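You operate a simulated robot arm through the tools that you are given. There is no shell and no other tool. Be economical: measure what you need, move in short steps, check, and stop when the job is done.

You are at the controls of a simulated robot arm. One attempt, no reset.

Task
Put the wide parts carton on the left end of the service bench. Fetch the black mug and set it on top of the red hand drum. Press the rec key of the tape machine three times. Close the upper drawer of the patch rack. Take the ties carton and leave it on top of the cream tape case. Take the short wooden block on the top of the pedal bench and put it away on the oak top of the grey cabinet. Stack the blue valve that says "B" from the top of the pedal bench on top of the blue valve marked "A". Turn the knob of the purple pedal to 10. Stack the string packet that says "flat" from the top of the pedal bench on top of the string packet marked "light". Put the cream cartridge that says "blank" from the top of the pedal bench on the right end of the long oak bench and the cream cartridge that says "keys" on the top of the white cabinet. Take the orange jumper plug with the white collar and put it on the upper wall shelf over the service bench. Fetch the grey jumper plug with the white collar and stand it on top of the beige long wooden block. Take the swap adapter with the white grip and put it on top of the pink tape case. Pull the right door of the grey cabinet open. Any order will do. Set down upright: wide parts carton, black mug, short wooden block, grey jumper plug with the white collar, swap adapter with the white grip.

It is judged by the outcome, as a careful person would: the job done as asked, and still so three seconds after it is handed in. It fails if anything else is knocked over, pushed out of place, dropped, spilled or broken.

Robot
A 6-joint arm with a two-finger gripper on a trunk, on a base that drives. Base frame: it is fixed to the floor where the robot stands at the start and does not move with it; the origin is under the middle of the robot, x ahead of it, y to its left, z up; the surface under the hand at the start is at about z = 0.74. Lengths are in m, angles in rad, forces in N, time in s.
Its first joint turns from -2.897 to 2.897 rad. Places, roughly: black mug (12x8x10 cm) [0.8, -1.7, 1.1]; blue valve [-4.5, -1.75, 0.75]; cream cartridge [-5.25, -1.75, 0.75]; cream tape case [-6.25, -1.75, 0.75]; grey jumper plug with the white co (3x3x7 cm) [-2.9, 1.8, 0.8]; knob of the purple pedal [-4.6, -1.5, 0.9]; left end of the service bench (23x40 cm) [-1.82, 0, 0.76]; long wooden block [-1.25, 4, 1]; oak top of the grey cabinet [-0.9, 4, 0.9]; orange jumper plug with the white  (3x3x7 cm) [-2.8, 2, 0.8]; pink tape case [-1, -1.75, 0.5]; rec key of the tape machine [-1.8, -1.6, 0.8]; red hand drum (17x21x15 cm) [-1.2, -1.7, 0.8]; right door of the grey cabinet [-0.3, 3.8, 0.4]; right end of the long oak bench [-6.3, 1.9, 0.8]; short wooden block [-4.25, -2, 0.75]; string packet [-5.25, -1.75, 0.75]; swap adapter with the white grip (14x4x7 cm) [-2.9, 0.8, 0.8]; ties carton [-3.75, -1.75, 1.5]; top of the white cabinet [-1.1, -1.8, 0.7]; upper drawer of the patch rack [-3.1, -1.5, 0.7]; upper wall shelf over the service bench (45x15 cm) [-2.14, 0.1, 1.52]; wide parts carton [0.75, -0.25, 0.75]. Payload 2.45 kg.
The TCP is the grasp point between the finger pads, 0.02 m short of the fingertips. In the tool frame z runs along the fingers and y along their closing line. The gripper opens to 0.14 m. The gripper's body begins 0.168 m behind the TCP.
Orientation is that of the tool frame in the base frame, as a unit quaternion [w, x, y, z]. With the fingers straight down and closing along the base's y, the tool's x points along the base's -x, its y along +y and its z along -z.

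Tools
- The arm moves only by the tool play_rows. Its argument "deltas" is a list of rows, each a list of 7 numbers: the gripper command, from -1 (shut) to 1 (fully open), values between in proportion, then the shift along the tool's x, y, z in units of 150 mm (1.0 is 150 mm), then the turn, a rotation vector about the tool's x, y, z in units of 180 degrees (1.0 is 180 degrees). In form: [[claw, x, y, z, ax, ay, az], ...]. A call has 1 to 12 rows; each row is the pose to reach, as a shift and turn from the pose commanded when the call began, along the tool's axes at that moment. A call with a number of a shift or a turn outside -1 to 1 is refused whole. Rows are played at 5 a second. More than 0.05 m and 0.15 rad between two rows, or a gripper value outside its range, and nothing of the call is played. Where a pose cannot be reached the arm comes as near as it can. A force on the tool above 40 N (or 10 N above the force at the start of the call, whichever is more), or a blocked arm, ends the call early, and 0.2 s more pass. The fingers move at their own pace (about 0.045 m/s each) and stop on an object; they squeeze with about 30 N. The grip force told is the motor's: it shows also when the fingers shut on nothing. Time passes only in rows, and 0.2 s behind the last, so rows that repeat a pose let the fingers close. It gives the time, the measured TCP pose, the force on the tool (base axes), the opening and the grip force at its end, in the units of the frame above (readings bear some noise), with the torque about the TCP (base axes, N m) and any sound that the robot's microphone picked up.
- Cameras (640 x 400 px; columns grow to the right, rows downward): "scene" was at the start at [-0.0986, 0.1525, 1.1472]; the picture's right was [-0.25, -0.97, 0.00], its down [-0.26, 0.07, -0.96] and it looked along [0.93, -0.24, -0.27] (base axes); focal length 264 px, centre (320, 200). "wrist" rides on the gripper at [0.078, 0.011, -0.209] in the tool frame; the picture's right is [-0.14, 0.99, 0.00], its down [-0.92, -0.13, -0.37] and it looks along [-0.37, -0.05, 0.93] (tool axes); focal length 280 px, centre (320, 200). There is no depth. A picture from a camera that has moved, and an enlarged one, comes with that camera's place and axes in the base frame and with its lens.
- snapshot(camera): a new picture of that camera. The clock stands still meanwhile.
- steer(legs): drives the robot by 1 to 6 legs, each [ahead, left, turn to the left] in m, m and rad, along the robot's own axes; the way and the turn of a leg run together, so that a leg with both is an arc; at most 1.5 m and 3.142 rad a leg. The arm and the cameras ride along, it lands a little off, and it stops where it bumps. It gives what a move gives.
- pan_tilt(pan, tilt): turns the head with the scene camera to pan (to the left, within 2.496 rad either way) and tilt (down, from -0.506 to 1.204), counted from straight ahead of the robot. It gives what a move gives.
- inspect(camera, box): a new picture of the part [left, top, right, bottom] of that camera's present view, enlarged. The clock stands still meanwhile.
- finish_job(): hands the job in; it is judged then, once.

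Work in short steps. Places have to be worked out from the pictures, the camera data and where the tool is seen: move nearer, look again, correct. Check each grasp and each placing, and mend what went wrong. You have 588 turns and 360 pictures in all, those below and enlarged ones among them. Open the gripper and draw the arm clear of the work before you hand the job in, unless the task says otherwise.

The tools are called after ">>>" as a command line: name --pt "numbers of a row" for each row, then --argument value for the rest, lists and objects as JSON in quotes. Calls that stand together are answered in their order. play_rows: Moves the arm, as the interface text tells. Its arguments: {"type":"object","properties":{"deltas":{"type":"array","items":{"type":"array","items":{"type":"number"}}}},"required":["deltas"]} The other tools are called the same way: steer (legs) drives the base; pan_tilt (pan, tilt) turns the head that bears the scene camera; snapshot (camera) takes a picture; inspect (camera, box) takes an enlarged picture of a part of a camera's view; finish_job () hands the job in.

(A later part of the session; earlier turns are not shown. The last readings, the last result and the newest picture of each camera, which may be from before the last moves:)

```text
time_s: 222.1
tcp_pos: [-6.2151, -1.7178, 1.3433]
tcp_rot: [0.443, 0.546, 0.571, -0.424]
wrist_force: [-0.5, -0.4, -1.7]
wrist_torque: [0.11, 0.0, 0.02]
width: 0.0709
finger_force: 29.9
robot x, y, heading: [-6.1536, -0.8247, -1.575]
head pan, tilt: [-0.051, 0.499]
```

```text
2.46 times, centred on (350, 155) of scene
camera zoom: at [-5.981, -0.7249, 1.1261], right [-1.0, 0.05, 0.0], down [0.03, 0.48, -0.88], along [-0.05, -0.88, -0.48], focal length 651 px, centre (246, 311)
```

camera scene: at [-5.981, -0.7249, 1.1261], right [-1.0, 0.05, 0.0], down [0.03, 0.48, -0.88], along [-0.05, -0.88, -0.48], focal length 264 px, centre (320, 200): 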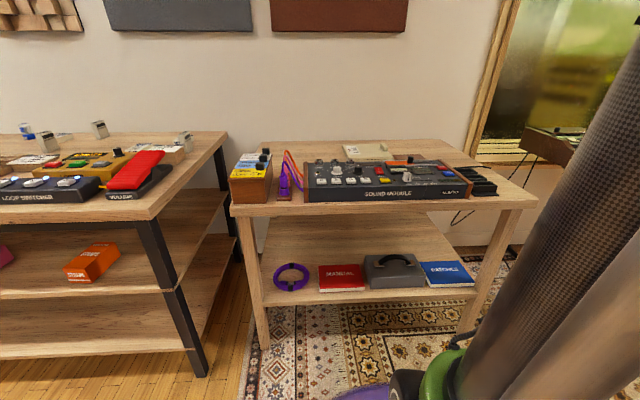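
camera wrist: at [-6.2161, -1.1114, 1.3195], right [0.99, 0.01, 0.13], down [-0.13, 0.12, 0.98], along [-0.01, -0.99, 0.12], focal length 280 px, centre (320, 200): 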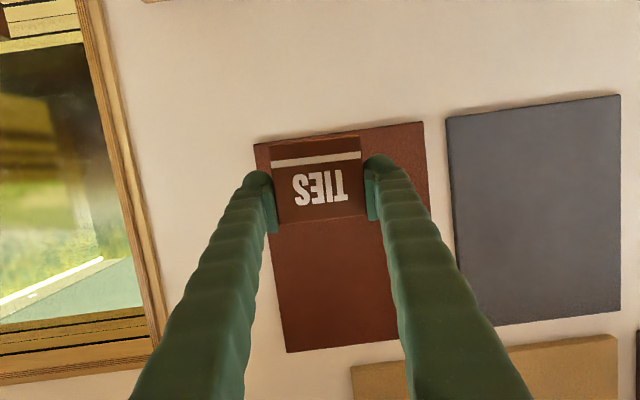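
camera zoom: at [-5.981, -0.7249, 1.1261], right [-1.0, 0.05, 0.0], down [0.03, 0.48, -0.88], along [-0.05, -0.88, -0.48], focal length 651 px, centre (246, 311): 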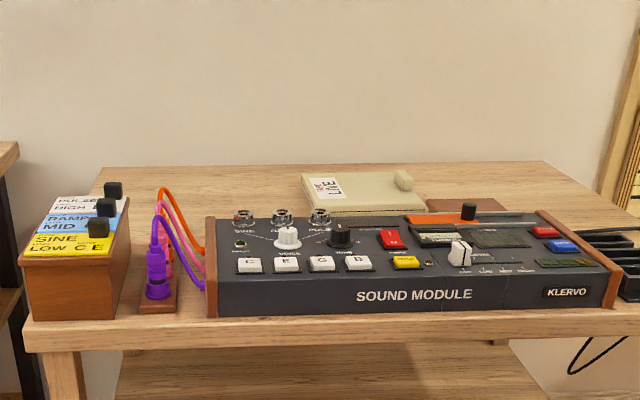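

The sound module (top z≈0.80) would foul my wrist camera at this steep tilt, so I bring the tool to 60° and will let the carton settle flat on the case by pressing gently. Tilt and lower part way first.

>>> play_rows --pt "-1 0 0 0 0 0.044 0" --pt "-1 0 0 0 0 0.088 0" --pt "-1 0 0 0 0 0.088 0"

>>> play_rows --pt "-1 0.25 0 0.15 0 0 0" --pt "-1 0.5 0 0.3 0 0 0" --pt "-1 0.75 0 0.45 0 0 0" --pt "-1 1 0 0.6 0 0 0"

>>> play_rows --pt "-1 0.25 0 0.15 0 0 0" --pt "-1 0.5 0 0.3 0 0 0" --pt "-1 0.75 0 0.45 0 0 0" --pt "-1 1 0 0.6 0 0 0"

>>> snapshot --camera "scene"

>>> snapshot --camera "wrist"

```text
time_s: 222.9
tcp_pos: [-6.2156, -1.7183, 1.3423]
tcp_rot: [0.36, 0.599, 0.627, -0.344]
wrist_force: [-0.1, 0.0, -2.2]
wrist_torque: [0.08, 0.0, 0.02]
width: 0.0713
finger_force: 30.1
robot x, y, heading: [-6.1534, -0.8248, -1.573]
head pan, tilt: [-0.051, 0.499]
```

```text
time_s: 223.9
tcp_pos: [-6.2149, -1.7213, 1.1675]
tcp_rot: [0.361, 0.599, 0.627, -0.345]
wrist_force: [1.2, 0.2, -3.1]
wrist_torque: [0.12, 0.01, 0.02]
width: 0.071
finger_force: 30.4
robot x, y, heading: [-6.1533, -0.8204, -1.574]
head pan, tilt: [-0.051, 0.499]
```

```text
time_s: 224.9
tcp_pos: [-6.2167, -1.7227, 0.9921]
tcp_rot: [0.361, 0.599, 0.626, -0.345]
wrist_force: [1.3, -0.8, -2.6]
wrist_torque: [0.08, 0.02, 0.0]
width: 0.0709
finger_force: 29.8
robot x, y, heading: [-6.1524, -0.8238, -1.574]
head pan, tilt: [-0.051, 0.499]
```

```text
268 pictures are left
camera scene: at [-5.981, -0.7248, 1.1261], right [-1.0, 0.05, 0.0], down [0.03, 0.48, -0.88], along [-0.05, -0.88, -0.48], focal length 264 px, centre (320, 200)
```

scene: 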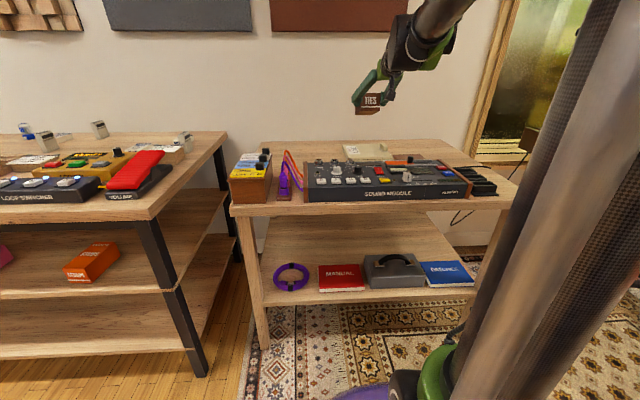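

```text
267 pictures are left
camera wrist: at [-6.2151, -1.502, 1.0304], right [0.99, -0.02, 0.12], down [-0.12, -0.15, 0.98], along [-0.01, -0.99, -0.15], focal length 280 px, centre (320, 200)
```

wrist: 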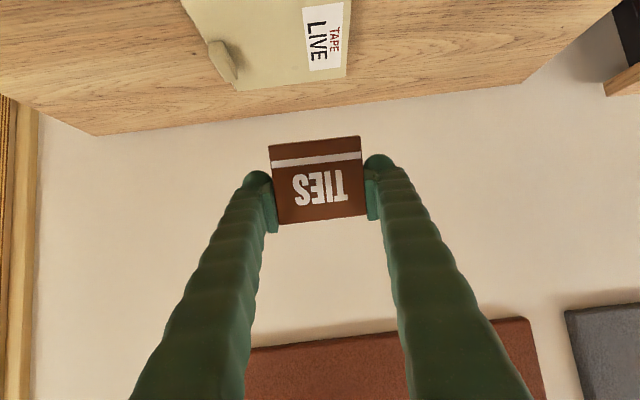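

Case spans x≈-6.155..-6.325 with its catch at the right end. I move over (-6.225,-1.765) and lower to just above.

>>> play_rows --pt "-1 0.15 -0.053 0.2 0 0 0" --pt "-1 0.33 -0.053 0.37 0 0 0" --pt "-1 0.5 -0.053 0.55 0 0 0" --pt "-1 0.677 -0.053 0.72 0 0 0"

>>> inspect --camera "scene" --box '[300, 100, 460, 220]'

>>> snapshot --camera "wrist"

```text
time_s: 225.9
tcp_pos: [-6.221, -1.7659, 0.8515]
tcp_rot: [0.361, 0.599, 0.626, -0.345]
wrist_force: [-0.9, 0.4, -2.5]
wrist_torque: [0.09, 0.0, -0.03]
width: 0.0707
finger_force: 30.0
robot x, y, heading: [-6.1514, -0.8207, -1.573]
head pan, tilt: [-0.051, 0.499]
```

```text
3.33 times, centred on (380, 160) of scene
camera zoom: at [-5.981, -0.7248, 1.1261], right [-1.0, 0.05, 0.0], down [0.03, 0.48, -0.88], along [-0.05, -0.88, -0.48], focal length 881 px, centre (120, 333)
```

zoom: 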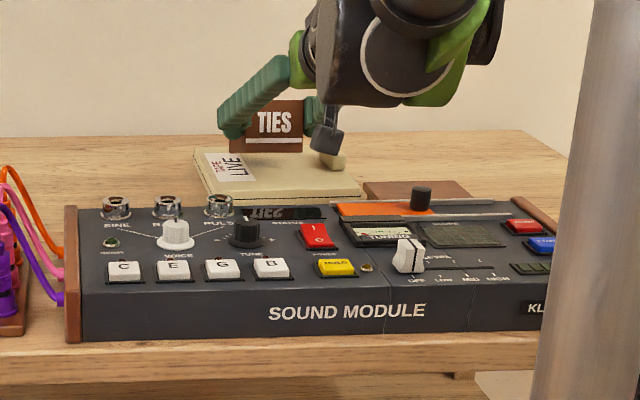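

```text
265 pictures are left
camera wrist: at [-6.2207, -1.5451, 0.8887], right [0.99, -0.02, 0.12], down [-0.12, -0.15, 0.98], along [-0.01, -0.99, -0.15], focal length 280 px, centre (320, 200)
```

wrist: 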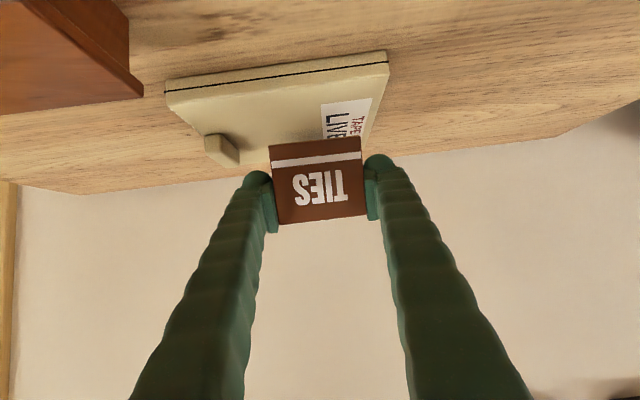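

Box lies within the case top. Lower slowly to contact.

>>> play_rows --pt "-1 0.035 0 0.02 0 0 0" --pt "-1 0.07 0 0.04 0 0 0" --pt "-1 0.1 0 0.058 0 0 0" --pt "-1 0.13 0 0.075 0 0 0"

```text
time_s: 226.9
tcp_pos: [-6.2199, -1.7641, 0.8292]
tcp_rot: [0.36, 0.599, 0.626, -0.345]
wrist_force: [-1.0, 5.0, 10.2]
wrist_torque: [-1.04, 0.13, -0.05]
width: 0.0708
finger_force: 30.1
robot x, y, heading: [-6.1549, -0.8222, -1.578]
head pan, tilt: [-0.051, 0.499]
```

Contact as predicted at 0.829. I press a little more to let the carton settle flat.

>>> play_rows --pt "-1 0.02 0 0.012 0 0 0" --pt "-1 0.04 0 0.023 0 0 0" --pt "-1 0.06 0 0.035 0 0 0"

>>> inspect --camera "scene" --box '[300, 100, 460, 220]'

```text
time_s: 227.7
tcp_pos: [-6.2219, -1.764, 0.819]
tcp_rot: [0.361, 0.598, 0.626, -0.346]
wrist_force: [0.5, 4.8, 8.3]
wrist_torque: [-0.98, 0.08, 0.02]
width: 0.0708
finger_force: 29.7
robot x, y, heading: [-6.1516, -0.8248, -1.574]
head pan, tilt: [-0.051, 0.499]
```

```text
3.33 times, centred on (380, 160) of scene
camera zoom: at [-5.981, -0.7244, 1.126], right [-1.0, 0.05, 0.0], down [0.03, 0.48, -0.88], along [-0.05, -0.88, -0.48], focal length 881 px, centre (120, 333)
```

zoom: 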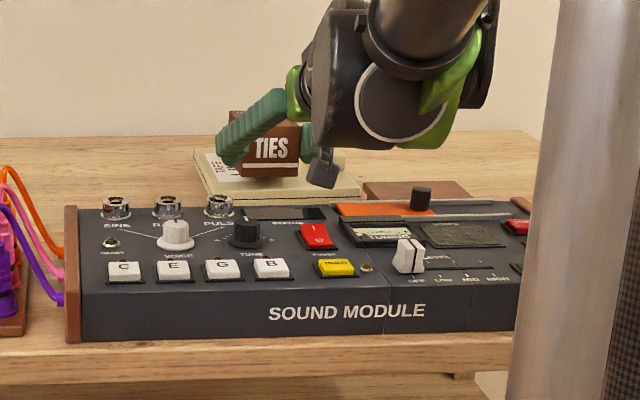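

The carton is rotating toward flat. A bit further.

>>> play_rows --pt "-1 0.015 0 0.009 0 0 0" --pt "-1 0.03 0 0.018 0 0 0" --pt "-1 0.045 0 0.026 0 0 0"

>>> inspect --camera "scene" --box '[330, 120, 410, 180]'

```text
time_s: 228.5
tcp_pos: [-6.2219, -1.7646, 0.8105]
tcp_rot: [0.361, 0.598, 0.627, -0.345]
wrist_force: [-0.2, 3.9, 7.2]
wrist_torque: [-0.94, 0.11, -0.03]
width: 0.071
finger_force: 29.5
robot x, y, heading: [-6.1489, -0.824, -1.576]
head pan, tilt: [-0.051, 0.499]
```

```text
6.67 times, centred on (370, 150) of scene
camera zoom: at [-5.981, -0.7244, 1.126], right [-1.0, 0.05, 0.0], down [0.03, 0.48, -0.88], along [-0.05, -0.88, -0.48], focal length 1762 px, centre (-13, 533)
```

zoom: 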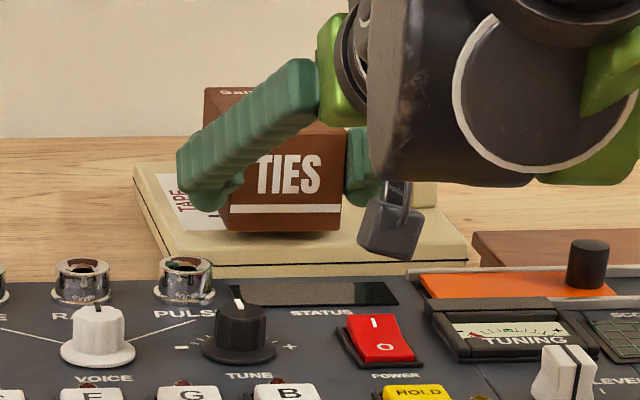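

Nearly flat. A few more mm until the force rises, then release.

>>> play_rows --pt "-1 0.012 0 0.007 0 0 0" --pt "-1 0.024 0 0.014 0 0 0" --pt "-1 0.035 0 0.02 0 0 0"

>>> play_rows --pt "0 0 0 0 0 0 0" --pt "0.5 0 0 0 0 0 0" --pt "0.5 0 0 0 0 0 0" --pt "0.5 0 0 0 0 0 0"

>>> inspect --camera "scene" --box '[330, 120, 410, 180]'

```text
time_s: 229.3
tcp_pos: [-6.2203, -1.7659, 0.805]
tcp_rot: [0.361, 0.598, 0.627, -0.345]
wrist_force: [0.1, 4.2, 7.8]
wrist_torque: [-0.95, 0.22, 0.01]
width: 0.0709
finger_force: 30.2
robot x, y, heading: [-6.1516, -0.8235, -1.575]
head pan, tilt: [-0.051, 0.499]
```

```text
time_s: 230.3
tcp_pos: [-6.2211, -1.7651, 0.8047]
tcp_rot: [0.361, 0.598, 0.627, -0.345]
wrist_force: [-0.3, 0.5, -0.7]
wrist_torque: [-0.02, -0.05, -0.05]
width: 0.1051
finger_force: 0.1
robot x, y, heading: [-6.1534, -0.8279, -1.574]
head pan, tilt: [-0.051, 0.499]
```

```text
6.67 times, centred on (370, 150) of scene
camera zoom: at [-5.981, -0.7249, 1.1261], right [-1.0, 0.05, 0.0], down [0.03, 0.48, -0.88], along [-0.05, -0.88, -0.48], focal length 1762 px, centre (-13, 533)
```

zoom: 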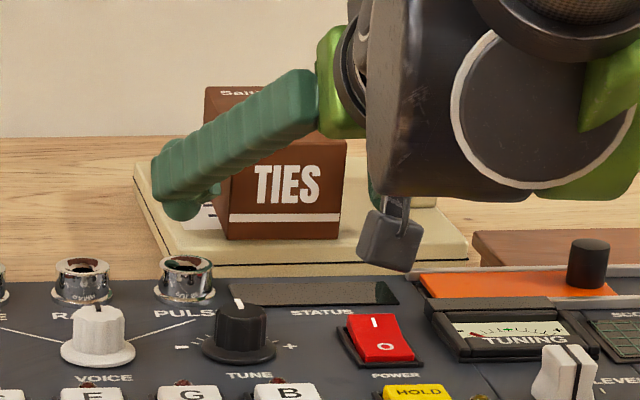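

The carton sits flat on the case. I withdraw along the finger axis, then straighten up and look back.

>>> play_rows --pt "0.5 -0.1 0 -0.2 0 0 0" --pt "0.5 -0.25 0 -0.45 0 0 0" --pt "0.5 -0.4 0 -0.7 0 0 0" --pt "0.5 -0.55 0 -0.95 0 0 0"

>>> play_rows --pt "0.5 -0.2 0 -0.15 0 0.042 0" --pt "0.5 -0.4 0 -0.3 0 0.084 0" --pt "0.5 -0.6 0 -0.45 0 0.126 0" --pt "0.5 -0.8 0 -0.6 0 0.168 0" --pt "0.5 -0.9 0 -0.7 0 0.21 0" --pt "0.5 -0.9 0 -0.7 0 0.252 0" --pt "0.5 -0.9 0 -0.7 0 0.294 0" --pt "0.5 -0.9 0 -0.7 0 0.333 0"

>>> inspect --camera "scene" --box '[300, 100, 460, 220]'

```text
time_s: 231.3
tcp_pos: [-6.224, -1.6832, 0.9471]
tcp_rot: [0.36, 0.599, 0.626, -0.345]
wrist_force: [-0.3, -1.4, -0.8]
wrist_torque: [0.03, 0.03, 0.01]
width: 0.105
finger_force: 0.1
robot x, y, heading: [-6.1515, -0.8228, -1.569]
head pan, tilt: [-0.051, 0.499]
```

```text
time_s: 233.1
tcp_pos: [-6.2266, -1.6591, 1.1185]
tcp_rot: [-0.002, 0.691, 0.723, 0.0]
wrist_force: [0.2, 0.8, 0.5]
wrist_torque: [-0.12, 0.03, -0.01]
width: 0.1051
finger_force: 0.1
robot x, y, heading: [-6.1514, -0.8239, -1.57]
head pan, tilt: [-0.051, 0.499]
```

```text
3.33 times, centred on (380, 160) of scene
camera zoom: at [-5.981, -0.7244, 1.126], right [-1.0, 0.05, 0.0], down [0.03, 0.48, -0.88], along [-0.05, -0.88, -0.48], focal length 881 px, centre (120, 333)
```

zoom: 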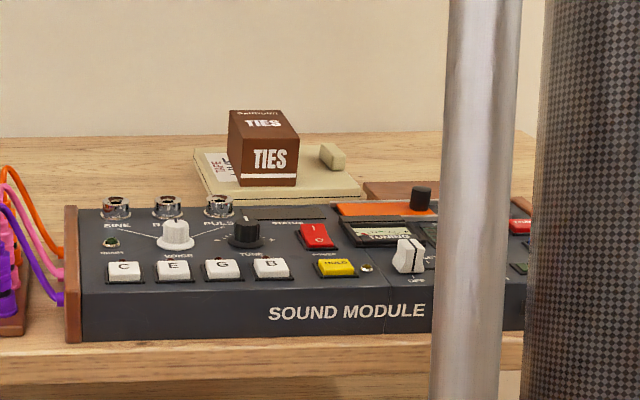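

Good. Now the pedal bench. I strafe back left over it and survey it with the wrist camera.

>>> steer --legs '[[0, 0.85, 0]]'

>>> snapshot --camera "wrist"

>>> snapshot --camera "scene"

```text
time_s: 237.6
tcp_pos: [-5.3768, -1.6627, 1.1171]
tcp_rot: [0.0, 0.691, 0.723, -0.001]
wrist_force: [-0.3, -0.5, -0.6]
wrist_torque: [-0.04, -0.01, 0.02]
width: 0.1049
finger_force: 0.1
robot x, y, heading: [-5.3065, -0.8287, -1.567]
head pan, tilt: [-0.051, 0.499]
```

```text
260 pictures are left
camera wrist: at [-5.3705, -1.5839, 1.3264], right [1.0, -0.09, 0.0], down [-0.09, -0.93, 0.37], along [-0.03, -0.37, -0.93], focal length 280 px, centre (320, 200)
```

wrist: 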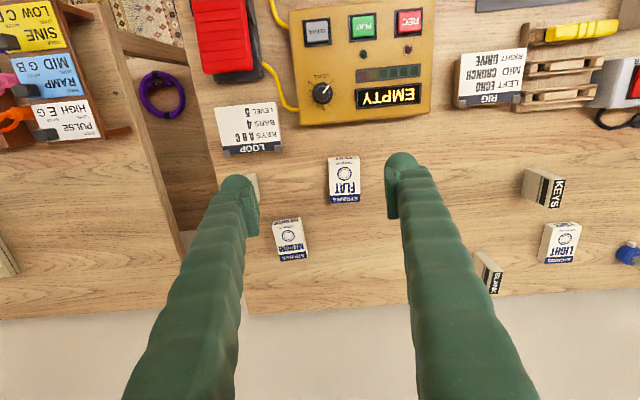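

```text
259 pictures are left
camera scene: at [-5.1331, -0.727, 1.1261], right [-1.0, 0.05, 0.0], down [0.03, 0.48, -0.88], along [-0.05, -0.88, -0.48], focal length 264 px, centre (320, 200)
```

scene: 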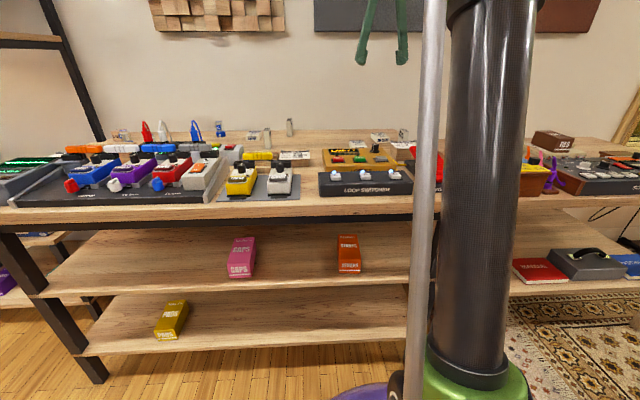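

Excellent overhead. I zoom to read the labels.

>>> inspect --camera "wrist" --box '[230, 140, 410, 280]'

>>> inspect --camera "wrist" --box '[440, 150, 640, 300]'

```text
2.86 times, centred on (320, 210) of wrist
camera zoom: at [-5.3705, -1.5839, 1.3264], right [1.0, -0.09, 0.0], down [-0.09, -0.93, 0.37], along [-0.03, -0.37, -0.93], focal length 801 px, centre (320, 171)
```

zoom: 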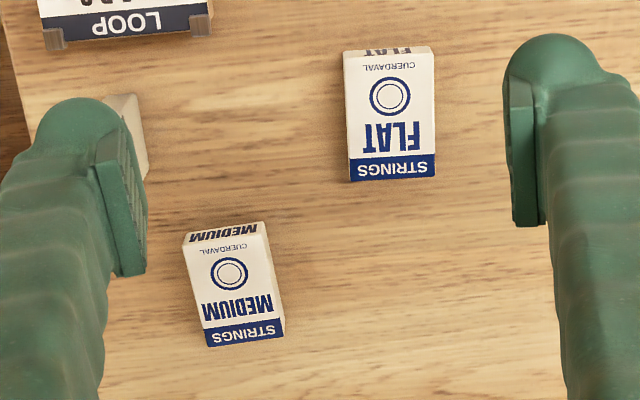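

```text
2.67 times, centred on (540, 225) of wrist
camera zoom: at [-5.3705, -1.5839, 1.3264], right [1.0, -0.09, 0.0], down [-0.09, -0.93, 0.37], along [-0.03, -0.37, -0.93], focal length 748 px, centre (-267, 133)
```

zoom: 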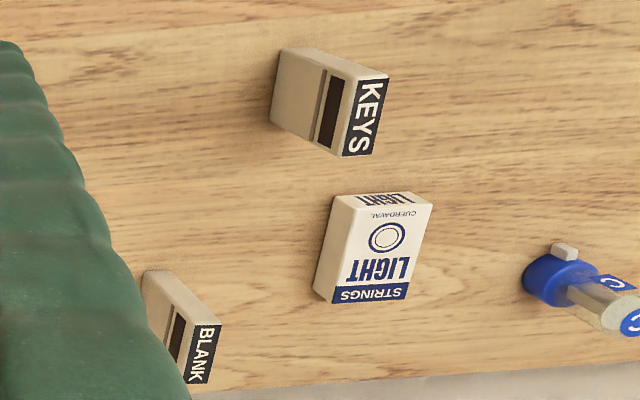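

FLAT at ≈(-5.332,-1.768), LIGHT at ≈(-4.844,-1.966), KEYS ≈(-4.93,-1.81), BLANK ≈(-5.02,-2.02). I go above FLAT and partly down.

>>> play_rows --pt "0.5 -0.2 0.1 0.15 0 0 0.01" --pt "0.5 -0.4 0.2 0.35 0 0 0.02" --pt "0.5 -0.6 0.3 0.55 0 0 0.02" --pt "0.5 -0.7 0.3 0.8 0 0 0.02" --pt "0.5 -0.7 0.3 1 0 0 0.02"

>>> snapshot --camera "wrist"

```text
time_s: 238.8
tcp_pos: [-5.3283, -1.7653, 0.9668]
tcp_rot: [-0.001, 0.713, 0.701, 0.0]
wrist_force: [-0.2, -0.4, 0.7]
wrist_torque: [0.03, -0.01, 0.03]
width: 0.1051
finger_force: 0.1
robot x, y, heading: [-5.3015, -0.8223, -1.575]
head pan, tilt: [-0.051, 0.499]
```

```text
256 pictures are left
camera wrist: at [-5.3157, -1.6875, 1.175], right [0.99, -0.15, 0.0], down [-0.14, -0.92, 0.37], along [-0.06, -0.36, -0.93], focal length 280 px, centre (320, 200)
```

wrist: 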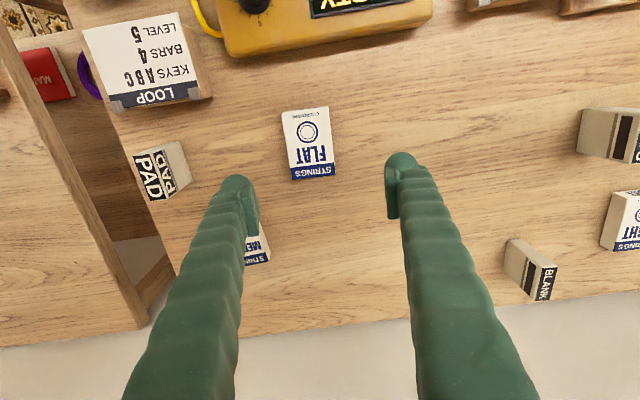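

FLAT centre (-5.344,-1.762). I shift 1.6 cm and go down.

>>> play_rows --pt "0.3 0.02 -0.105 0.3 0 0 0" --pt "0.3 0.02 -0.105 0.6 0 0 0" --pt "0.3 0.02 -0.105 0.9 0 0 0" --pt "0.3 0.02 -0.105 1 0 0 0"

>>> play_rows --pt "0.3 0 0 0.15 0 0 0" --pt "0.3 0 0 0.25 0 0 0" --pt "0.3 0 0 0.3 0 0 0" --pt "0.3 0 0 0.33 0 0 0"

>>> snapshot --camera "wrist"

```text
time_s: 239.8
tcp_pos: [-5.3436, -1.7602, 0.8177]
tcp_rot: [0.0, 0.714, 0.7, 0.0]
wrist_force: [-0.8, -6.0, 17.0]
wrist_torque: [-0.12, -0.06, 0.02]
width: 0.0909
finger_force: 0.0
robot x, y, heading: [-5.3066, -0.8229, -1.573]
head pan, tilt: [-0.051, 0.499]
```

```text
time_s: 240.1
tcp_pos: [-5.3436, -1.7616, 0.8175]
tcp_rot: [0.001, 0.713, 0.701, -0.001]
wrist_force: [1.0, 6.4, 22.6]
wrist_torque: [0.13, -0.17, 0.18]
width: 0.0908
finger_force: 0.0
robot x, y, heading: [-5.3025, -0.8294, -1.576]
head pan, tilt: [-0.051, 0.499]
stopped in row 1: the force on the tool passed its limit at 74 N (the readings are from after the stop); the commanded pose is now the measured one
```

```text
255 pictures are left
camera wrist: at [-5.3315, -1.6823, 1.0263], right [0.99, -0.15, 0.0], down [-0.14, -0.92, 0.37], along [-0.06, -0.37, -0.93], focal length 280 px, centre (320, 200)
```

wrist: 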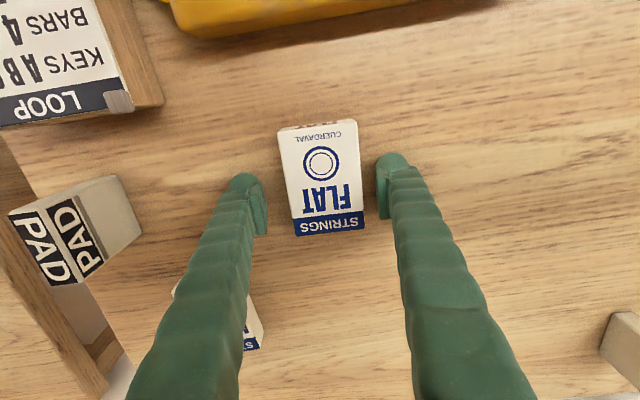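

The bench top is actually at z≈0.798; fingers straddle the packet well. I ease up 4 mm, close, and lift.

>>> play_rows --pt "0.3 0 0 -0.03 0 0 0" --pt "-1 0 0 -0.03 0 0 0" --pt "-1 0 0 -0.03 0 0 0" --pt "-1 0 0 -0.03 0 0 0" --pt "-1 0 0 -0.03 0 0 0" --pt "-1 0 0 -0.03 0 0 0" --pt "-1 0 0 -0.2 0 0 0" --pt "-1 0 0 -0.5 0 0 0" --pt "-1 0 0 -0.8 0 0 0" --pt "-1 0 0 -1 0 0 0"

>>> snapshot --camera "wrist"

```text
time_s: 242.3
tcp_pos: [-5.3437, -1.7629, 0.9656]
tcp_rot: [0.0, 0.713, 0.701, 0.0]
wrist_force: [0.4, 0.7, -0.9]
wrist_torque: [0.0, 0.0, 0.0]
width: 0.0568
finger_force: 30.0
robot x, y, heading: [-5.306, -0.822, -1.571]
head pan, tilt: [-0.051, 0.499]
```

```text
254 pictures are left
camera wrist: at [-5.3309, -1.6845, 1.1744], right [0.99, -0.15, 0.0], down [-0.14, -0.92, 0.37], along [-0.06, -0.37, -0.93], focal length 280 px, centre (320, 200)
```

wrist: 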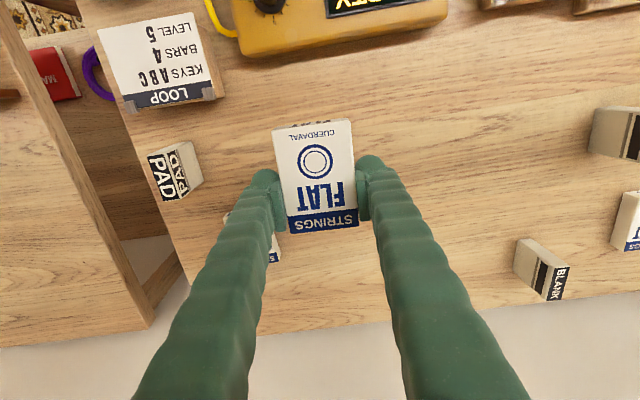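

FLAT held. I raise a bit, and drive left and ahead so I can reach LIGHT near the wall.

>>> play_rows --pt "-1 0 0 -0.3 0 0 0" --pt "-1 0 0 -0.6 0 0 0"

>>> steer --legs '[[0, 0.42, 0], [0.1, 0, 0]]'

>>> snapshot --camera "wrist"

>>> snapshot --camera "scene"

```text
time_s: 242.9
tcp_pos: [-5.3434, -1.762, 1.0552]
tcp_rot: [0.0, 0.713, 0.701, 0.0]
wrist_force: [0.0, 0.9, -1.4]
wrist_torque: [-0.02, 0.03, -0.01]
width: 0.0567
finger_force: 30.1
robot x, y, heading: [-5.302, -0.8254, -1.577]
head pan, tilt: [-0.051, 0.499]
```

```text
time_s: 246.2
tcp_pos: [-4.9231, -1.8639, 1.0539]
tcp_rot: [0.001, 0.712, 0.702, -0.001]
wrist_force: [1.0, 0.1, -0.7]
wrist_torque: [-0.01, -0.01, -0.02]
width: 0.0565
finger_force: 29.6
robot x, y, heading: [-4.8884, -0.9286, -1.572]
head pan, tilt: [-0.051, 0.499]
```

```text
253 pictures are left
camera wrist: at [-4.9108, -1.7852, 1.264], right [0.99, -0.15, 0.0], down [-0.14, -0.92, 0.37], along [-0.06, -0.37, -0.93], focal length 280 px, centre (320, 200)
```

wrist: 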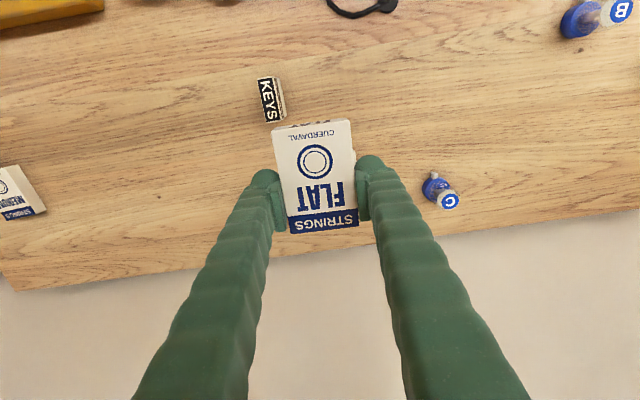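

```text
252 pictures are left
camera scene: at [-4.7146, -0.8282, 1.1261], right [-1.0, 0.05, 0.0], down [0.02, 0.48, -0.88], along [-0.04, -0.88, -0.48], focal length 264 px, centre (320, 200)
```

scene: 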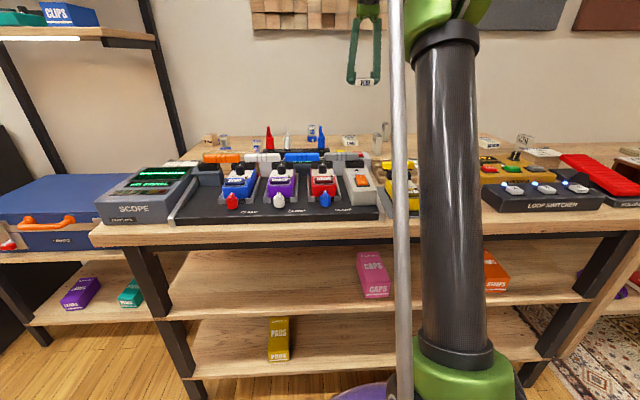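

LIGHT is hidden right beneath the held packet. I slide aside 10 cm to see it exactly.

>>> play_rows --pt "-1 0 0.3 0 0 0 0" --pt "-1 0 0.6 0 0 0 0" --pt "-1 0 0.8 0 0 0 0"

>>> snapshot --camera "wrist"

```text
time_s: 247.0
tcp_pos: [-4.8048, -1.8642, 1.055]
tcp_rot: [0.0, 0.712, 0.702, -0.001]
wrist_force: [-1.2, -1.1, -1.1]
wrist_torque: [-0.01, -0.06, -0.02]
width: 0.0565
finger_force: 29.6
robot x, y, heading: [-4.889, -0.9317, -1.572]
head pan, tilt: [-0.051, 0.499]
```

```text
251 pictures are left
camera wrist: at [-4.7915, -1.786, 1.2645], right [0.99, -0.15, 0.0], down [-0.14, -0.92, 0.37], along [-0.06, -0.37, -0.93], focal length 280 px, centre (320, 200)
```

wrist: 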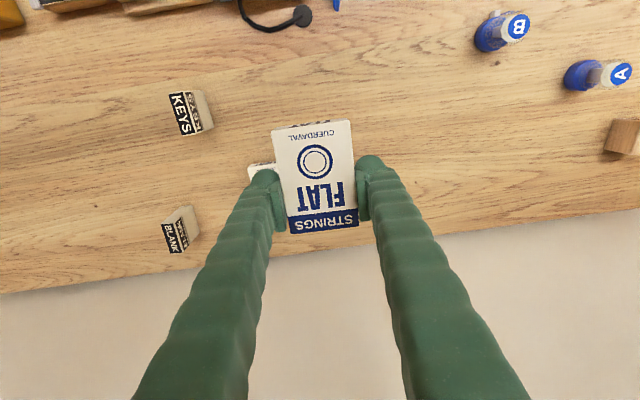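

LIGHT peeks out behind the left finger; slide 9 cm further.

>>> play_rows --pt "-1 0 0.3 0 0 0 0" --pt "-1 0 0.6 0 0 0 0" --pt "-1 0 0.7 0 0 0 0"

>>> snapshot --camera "wrist"

```text
time_s: 247.8
tcp_pos: [-4.6981, -1.8675, 1.0536]
tcp_rot: [0.001, 0.713, 0.701, -0.002]
wrist_force: [-0.2, -0.2, -1.2]
wrist_torque: [-0.01, -0.03, 0.02]
width: 0.0567
finger_force: 29.3
robot x, y, heading: [-4.885, -0.9271, -1.572]
head pan, tilt: [-0.051, 0.499]
```

```text
250 pictures are left
camera wrist: at [-4.6856, -1.7891, 1.2634], right [0.99, -0.15, 0.0], down [-0.14, -0.92, 0.37], along [-0.06, -0.37, -0.93], focal length 280 px, centre (320, 200)
```

wrist: 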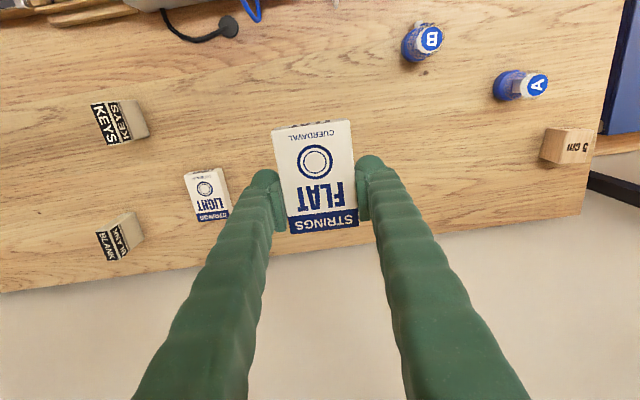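

>>> inspect --camera "wrist" --box '[80, 90, 280, 270]'

>>> inspect --camera "wrist" --box '[390, 10, 630, 180]'

```text
2.22 times, centred on (180, 180) of wrist
camera zoom: at [-4.6856, -1.7891, 1.2634], right [0.99, -0.15, 0.0], down [-0.14, -0.92, 0.37], along [-0.06, -0.37, -0.93], focal length 623 px, centre (631, 244)
```

zoom: 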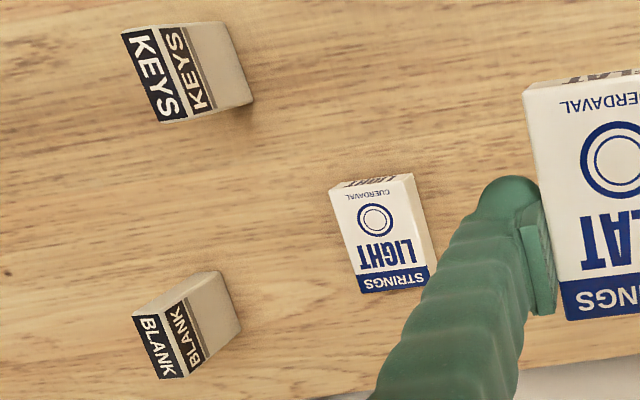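

```text
2.35 times, centred on (510, 95) of wrist
camera zoom: at [-4.6856, -1.7891, 1.2634], right [0.99, -0.15, 0.0], down [-0.14, -0.92, 0.37], along [-0.06, -0.37, -0.93], focal length 660 px, centre (-127, 447)
```

zoom: 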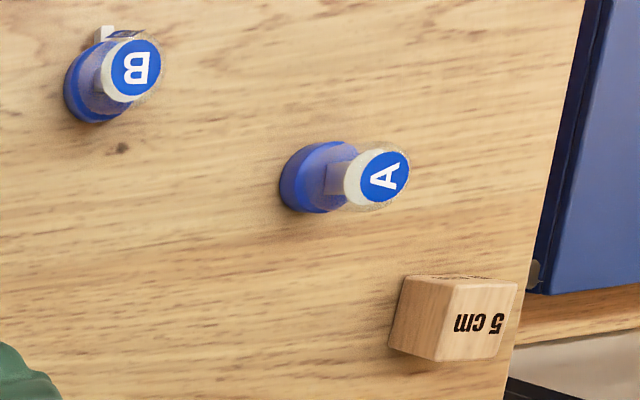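

LIGHT centre ≈(-4.900,-1.93), turned ~7° ccw. I move the base ahead 7 cm, then slide the arm back over it with matching rotation.

>>> steer --legs '[[0.07, 0, 0]]'

>>> play_rows --pt "-1 0 -0.25 0 0 0 -0.015" --pt "-1 0 -0.5 0 0 0 -0.03" --pt "-1 0 -0.75 0 0 0 -0.045" --pt "-1 0 -1 0 0 0 -0.045"

```text
time_s: 248.8
tcp_pos: [-4.6989, -1.938, 1.0546]
tcp_rot: [0.0, 0.712, 0.702, 0.0]
wrist_force: [0.4, 0.4, -1.2]
wrist_torque: [-0.02, 0.0, 0.0]
width: 0.0567
finger_force: 29.6
robot x, y, heading: [-4.8883, -0.9985, -1.571]
head pan, tilt: [-0.051, 0.499]
```

```text
time_s: 249.8
tcp_pos: [-4.8453, -1.9345, 1.0532]
tcp_rot: [0.0, 0.661, 0.751, -0.001]
wrist_force: [0.4, 0.0, 0.0]
wrist_torque: [-0.03, 0.08, 0.07]
width: 0.0566
finger_force: 29.3
robot x, y, heading: [-4.8898, -0.9954, -1.564]
head pan, tilt: [-0.051, 0.499]
```

Now finish the lateral shift and lower to z≈0.90, then check.

>>> play_rows --pt "-1 0 -0.2 0 0 0 0" --pt "-1 -0.007 -0.364 0.1 0 0 0" --pt "-1 -0.007 -0.364 0.4 0 0 0" --pt "-1 -0.007 -0.364 0.7 0 0 0" --pt "-1 -0.007 -0.364 1 0 0 0"

>>> snapshot --camera "wrist"

>>> snapshot --camera "scene"

```text
time_s: 251.0
tcp_pos: [-4.9029, -1.943, 0.9053]
tcp_rot: [0.001, 0.661, 0.75, -0.001]
wrist_force: [0.2, 0.9, -0.6]
wrist_torque: [-0.05, -0.01, 0.01]
width: 0.0567
finger_force: 29.9
robot x, y, heading: [-4.8871, -0.9945, -1.566]
head pan, tilt: [-0.051, 0.499]
```

```text
247 pictures are left
camera wrist: at [-4.9015, -1.8639, 1.1138], right [1.0, -0.01, 0.0], down [-0.01, -0.93, 0.37], along [0.0, -0.37, -0.93], focal length 280 px, centre (320, 200)
```

wrist: 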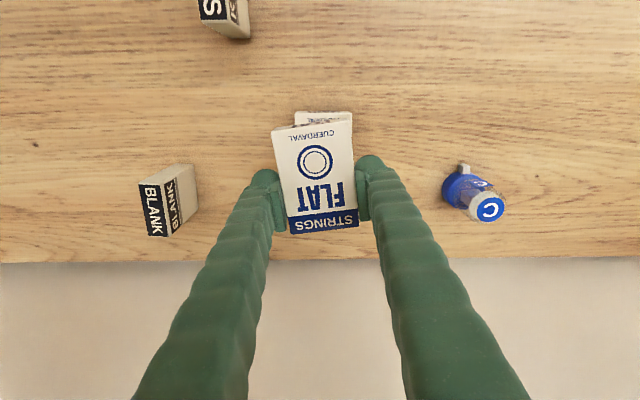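

```text
246 pictures are left
camera scene: at [-4.7146, -0.8985, 1.1261], right [-1.0, 0.05, 0.0], down [0.02, 0.48, -0.88], along [-0.04, -0.88, -0.48], focal length 264 px, centre (320, 200)
```

scene: 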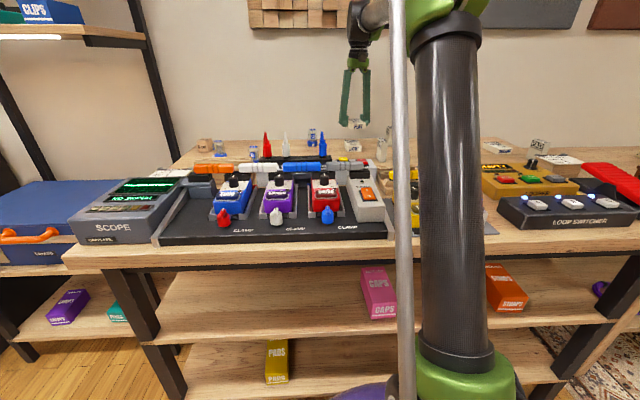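

Ray-casting the corners shows LIGHT is actually square to the bench (~-1°), centre (-4.90,-1.932). I undo the rotation and lower.

>>> play_rows --pt "-1 0 0.01 0 0 0 0.024" --pt "-1 0 0.02 0 0 0 0.048" --pt "-1 0 0.02 0.15 0 0 0.048" --pt "-1 0 0.02 0.3 0 0 0.048"

>>> snapshot --camera "wrist"

>>> inspect --camera "scene" --box '[300, 90, 400, 180]'

```text
time_s: 252.0
tcp_pos: [-4.8995, -1.9435, 0.859]
tcp_rot: [0.001, 0.715, 0.699, -0.001]
wrist_force: [-0.4, -0.2, -1.2]
wrist_torque: [0.01, -0.01, 0.0]
width: 0.0565
finger_force: 30.0
robot x, y, heading: [-4.8832, -0.9967, -1.569]
head pan, tilt: [-0.051, 0.499]
```

```text
245 pictures are left
camera wrist: at [-4.8863, -1.8655, 1.0687], right [0.99, -0.16, 0.0], down [-0.15, -0.92, 0.37], along [-0.06, -0.37, -0.93], focal length 280 px, centre (320, 200)
```

wrist: 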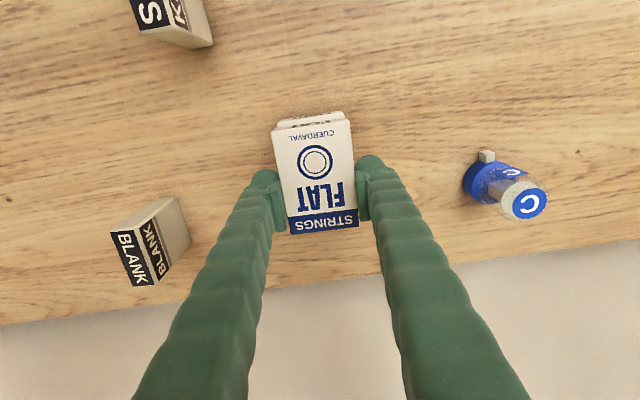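

```text
4.44 times, centred on (350, 135) of scene
camera zoom: at [-4.7146, -0.8984, 1.1261], right [-1.0, 0.05, 0.0], down [0.02, 0.48, -0.88], along [-0.04, -0.88, -0.48], focal length 1175 px, centre (187, 489)
```

zoom: 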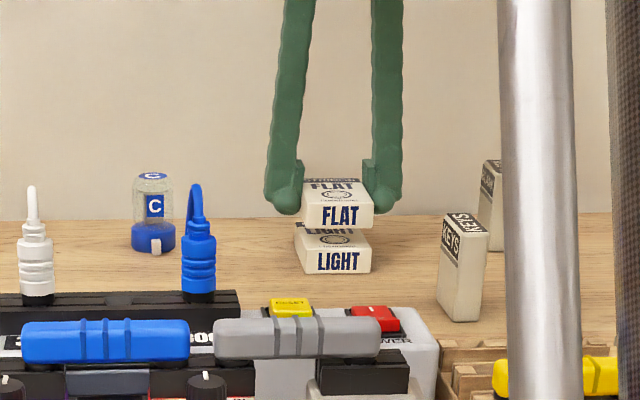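

Well aligned with about 1 cm gap. Lower gently to contact.

>>> play_rows --pt "-1 0 0 0.03 0 0 0" --pt "-1 0 0 0.05 0 0 0" --pt "-1 0 0 0.07 0 0 0" --pt "-1 0 0 0.085 0 0 0"

>>> inspect --camera "scene" --box '[300, 90, 400, 180]'

```text
time_s: 253.0
tcp_pos: [-4.8997, -1.9449, 0.8465]
tcp_rot: [0.001, 0.716, 0.698, 0.0]
wrist_force: [-0.8, -0.4, -1.2]
wrist_torque: [-0.01, 0.02, -0.01]
width: 0.0565
finger_force: 29.8
robot x, y, heading: [-4.8863, -0.9937, -1.569]
head pan, tilt: [-0.051, 0.499]
```

```text
4.44 times, centred on (350, 135) of scene
camera zoom: at [-4.7146, -0.8985, 1.1261], right [-1.0, 0.05, 0.0], down [0.02, 0.48, -0.88], along [-0.04, -0.88, -0.48], focal length 1175 px, centre (187, 489)
```

zoom: 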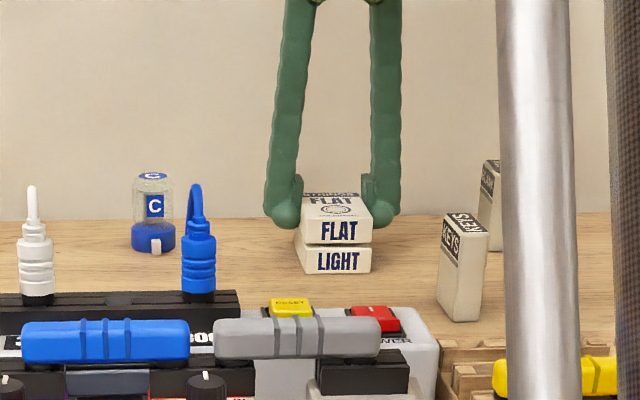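

>>> play_rows --pt "-1 0 0 0.01 0 0 0" --pt "-1 0 0 0.02 0 0 0" --pt "-1 0 0 0.03 0 0 0"

```text
time_s: 253.8
tcp_pos: [-4.8985, -1.9444, 0.8418]
tcp_rot: [0.001, 0.716, 0.698, -0.001]
wrist_force: [-0.3, -3.2, 11.3]
wrist_torque: [0.13, -0.04, -0.01]
width: 0.0565
finger_force: 29.7
robot x, y, heading: [-4.8851, -0.9961, -1.568]
head pan, tilt: [-0.051, 0.499]
```

Contact. Release and rise.

>>> play_rows --pt "-0.8 0 0 -0.01 0 0 0" --pt "-0.1 0 0 -0.01 0 0 0" --pt "0.1 0 0 -0.01 0 0 0" --pt "0.1 0 0 -0.01 0 0 0" --pt "0.1 0 0 -0.2 0 0 0" --pt "0.1 0 0 -0.5 0 0 0" --pt "0.1 0 0 -0.8 0 0 0" --pt "0.1 0 0 -1 0 0 0"

>>> inspect --camera "scene" --box '[300, 90, 400, 180]'

>>> snapshot --camera "wrist"

```text
time_s: 255.6
tcp_pos: [-4.8984, -1.9445, 0.992]
tcp_rot: [0.001, 0.716, 0.698, 0.0]
wrist_force: [-0.1, -0.5, -0.7]
wrist_torque: [0.03, 0.0, 0.02]
width: 0.0769
finger_force: 0.2
robot x, y, heading: [-4.8877, -0.9981, -1.57]
head pan, tilt: [-0.051, 0.499]
```

```text
4.44 times, centred on (350, 135) of scene
camera zoom: at [-4.7146, -0.8985, 1.1261], right [-1.0, 0.05, 0.0], down [0.02, 0.48, -0.88], along [-0.04, -0.88, -0.48], focal length 1175 px, centre (187, 489)
```

zoom: 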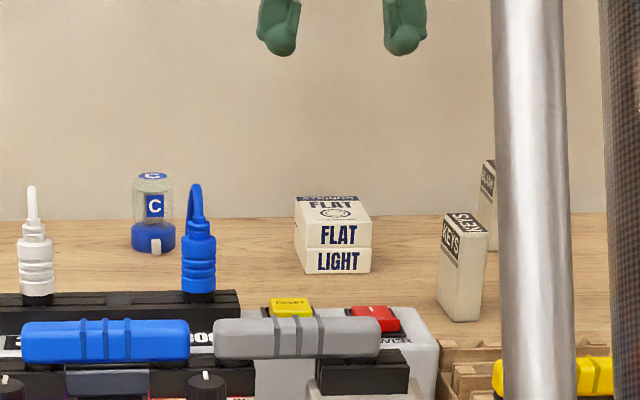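

```text
241 pictures are left
camera wrist: at [-4.8857, -1.8658, 1.2017], right [0.99, -0.16, 0.0], down [-0.15, -0.92, 0.37], along [-0.06, -0.37, -0.93], focal length 280 px, centre (320, 200)
```

wrist: 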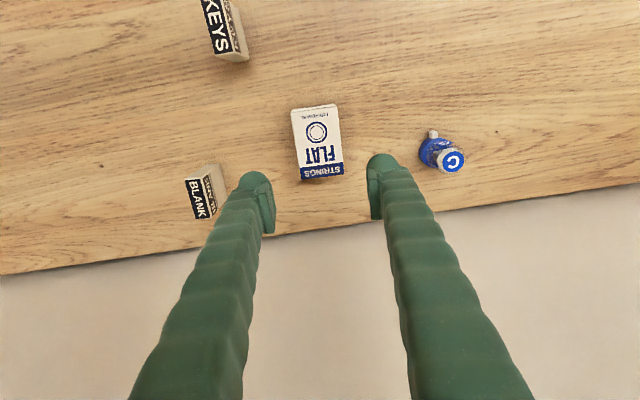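

Perfect stack. Next valve B (≈(-4.546,-1.755), top 0.878) onto A (≈(-4.41,-1.829)). I move the base left and back a bit.

>>> steer --legs '[[-0.15, 0.34, 0]]'

>>> snapshot --camera "wrist"

>>> inspect --camera "scene" --box '[200, 60, 420, 240]'

```text
time_s: 258.0
tcp_pos: [-4.5577, -1.793, 0.993]
tcp_rot: [0.001, 0.716, 0.698, -0.001]
wrist_force: [-0.9, -0.1, 0.1]
wrist_torque: [0.01, -0.01, 0.02]
width: 0.0771
finger_force: 0.0
robot x, y, heading: [-4.5411, -0.8469, -1.568]
head pan, tilt: [-0.051, 0.499]
```

```text
240 pictures are left
camera wrist: at [-4.5434, -1.7147, 1.2015], right [0.99, -0.16, 0.0], down [-0.15, -0.92, 0.37], along [-0.06, -0.37, -0.93], focal length 280 px, centre (320, 200)
```

wrist: 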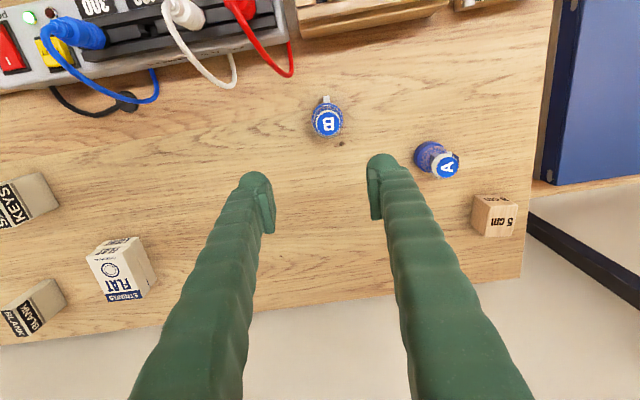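

```text
2.22 times, centred on (310, 150) of scene
camera zoom: at [-4.3721, -0.7475, 1.1261], right [-1.0, 0.05, 0.0], down [0.02, 0.48, -0.88], along [-0.04, -0.88, -0.48], focal length 588 px, centre (342, 311)
```

zoom: 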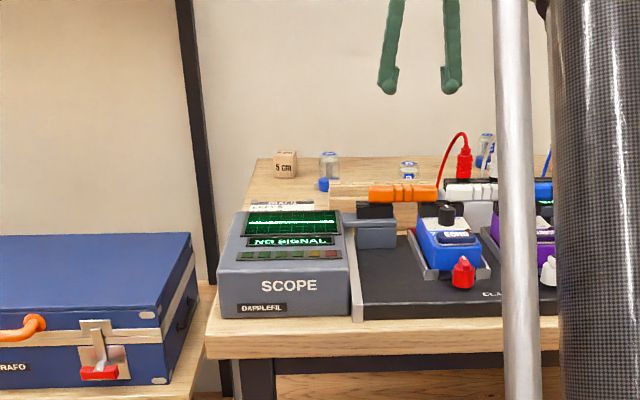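

B is at (-4.541,-1.753), its nub facing the front. I go down over it, gripping across x at the glass.

>>> play_rows --pt "0.1 0.13 0.05 0 0 0 0" --pt "0.1 0.27 0.104 0.1 0 0 0" --pt "0.1 0.27 0.104 0.4 0 0 0" --pt "0.1 0.27 0.104 0.6 0 0 0"

>>> snapshot --camera "wrist"

```text
time_s: 259.0
tcp_pos: [-4.54, -1.7538, 0.903]
tcp_rot: [0.001, 0.716, 0.699, -0.001]
wrist_force: [-0.1, 0.4, -0.1]
wrist_torque: [0.0, 0.0, 0.01]
width: 0.0772
finger_force: 0.1
robot x, y, heading: [-4.5458, -0.851, -1.572]
head pan, tilt: [-0.051, 0.499]
```

```text
238 pictures are left
camera wrist: at [-4.5273, -1.6743, 1.1119], right [0.99, -0.16, 0.0], down [-0.15, -0.92, 0.37], along [-0.06, -0.37, -0.93], focal length 280 px, centre (320, 200)
```

wrist: 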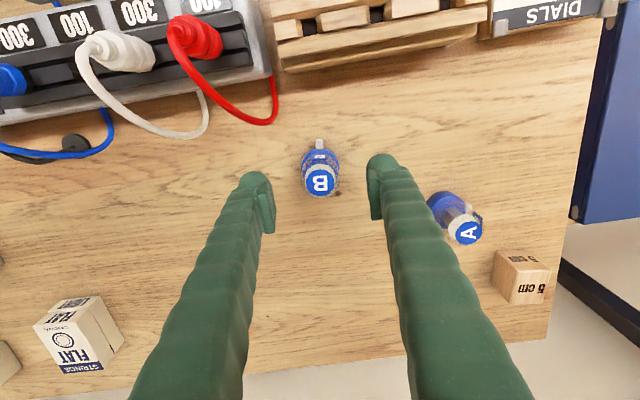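

Centred. Lower to z≈0.85, close, lift.

>>> play_rows --pt "0.1 0 0 0.2 0 0 0" --pt "0.1 0 0 0.35 0 0 0" --pt "-1 0 0 0.35 0 0 0" --pt "-1 0 0 0.35 0 0 0" --pt "-1 0 0 0.35 0 0 0" --pt "-1 0 0 0.35 0 0 0" --pt "-1 0 0 0.35 0 0 0" --pt "-1 0 0 0.2 0 0 0" --pt "-1 0 0 0 0 0 0" --pt "-1 0 0 -0.3 0 0 0" --pt "-1 0 0 -0.45 0 0 0"

>>> snapshot --camera "wrist"

```text
time_s: 261.4
tcp_pos: [-4.5385, -1.754, 0.9694]
tcp_rot: [0.0, 0.716, 0.698, 0.0]
wrist_force: [-0.6, -1.1, -0.6]
wrist_torque: [-0.01, 0.0, 0.02]
width: 0.0362
finger_force: 30.4
robot x, y, heading: [-4.5426, -0.8473, -1.571]
head pan, tilt: [-0.051, 0.499]
```

```text
237 pictures are left
camera wrist: at [-4.5263, -1.6748, 1.1787], right [0.99, -0.16, 0.0], down [-0.15, -0.92, 0.37], along [-0.06, -0.37, -0.93], focal length 280 px, centre (320, 200)
```

wrist: 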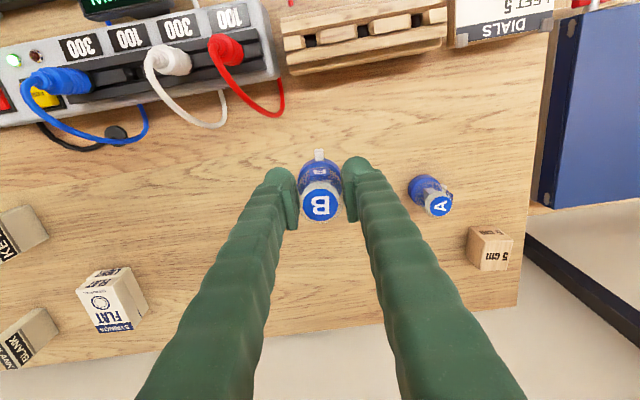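

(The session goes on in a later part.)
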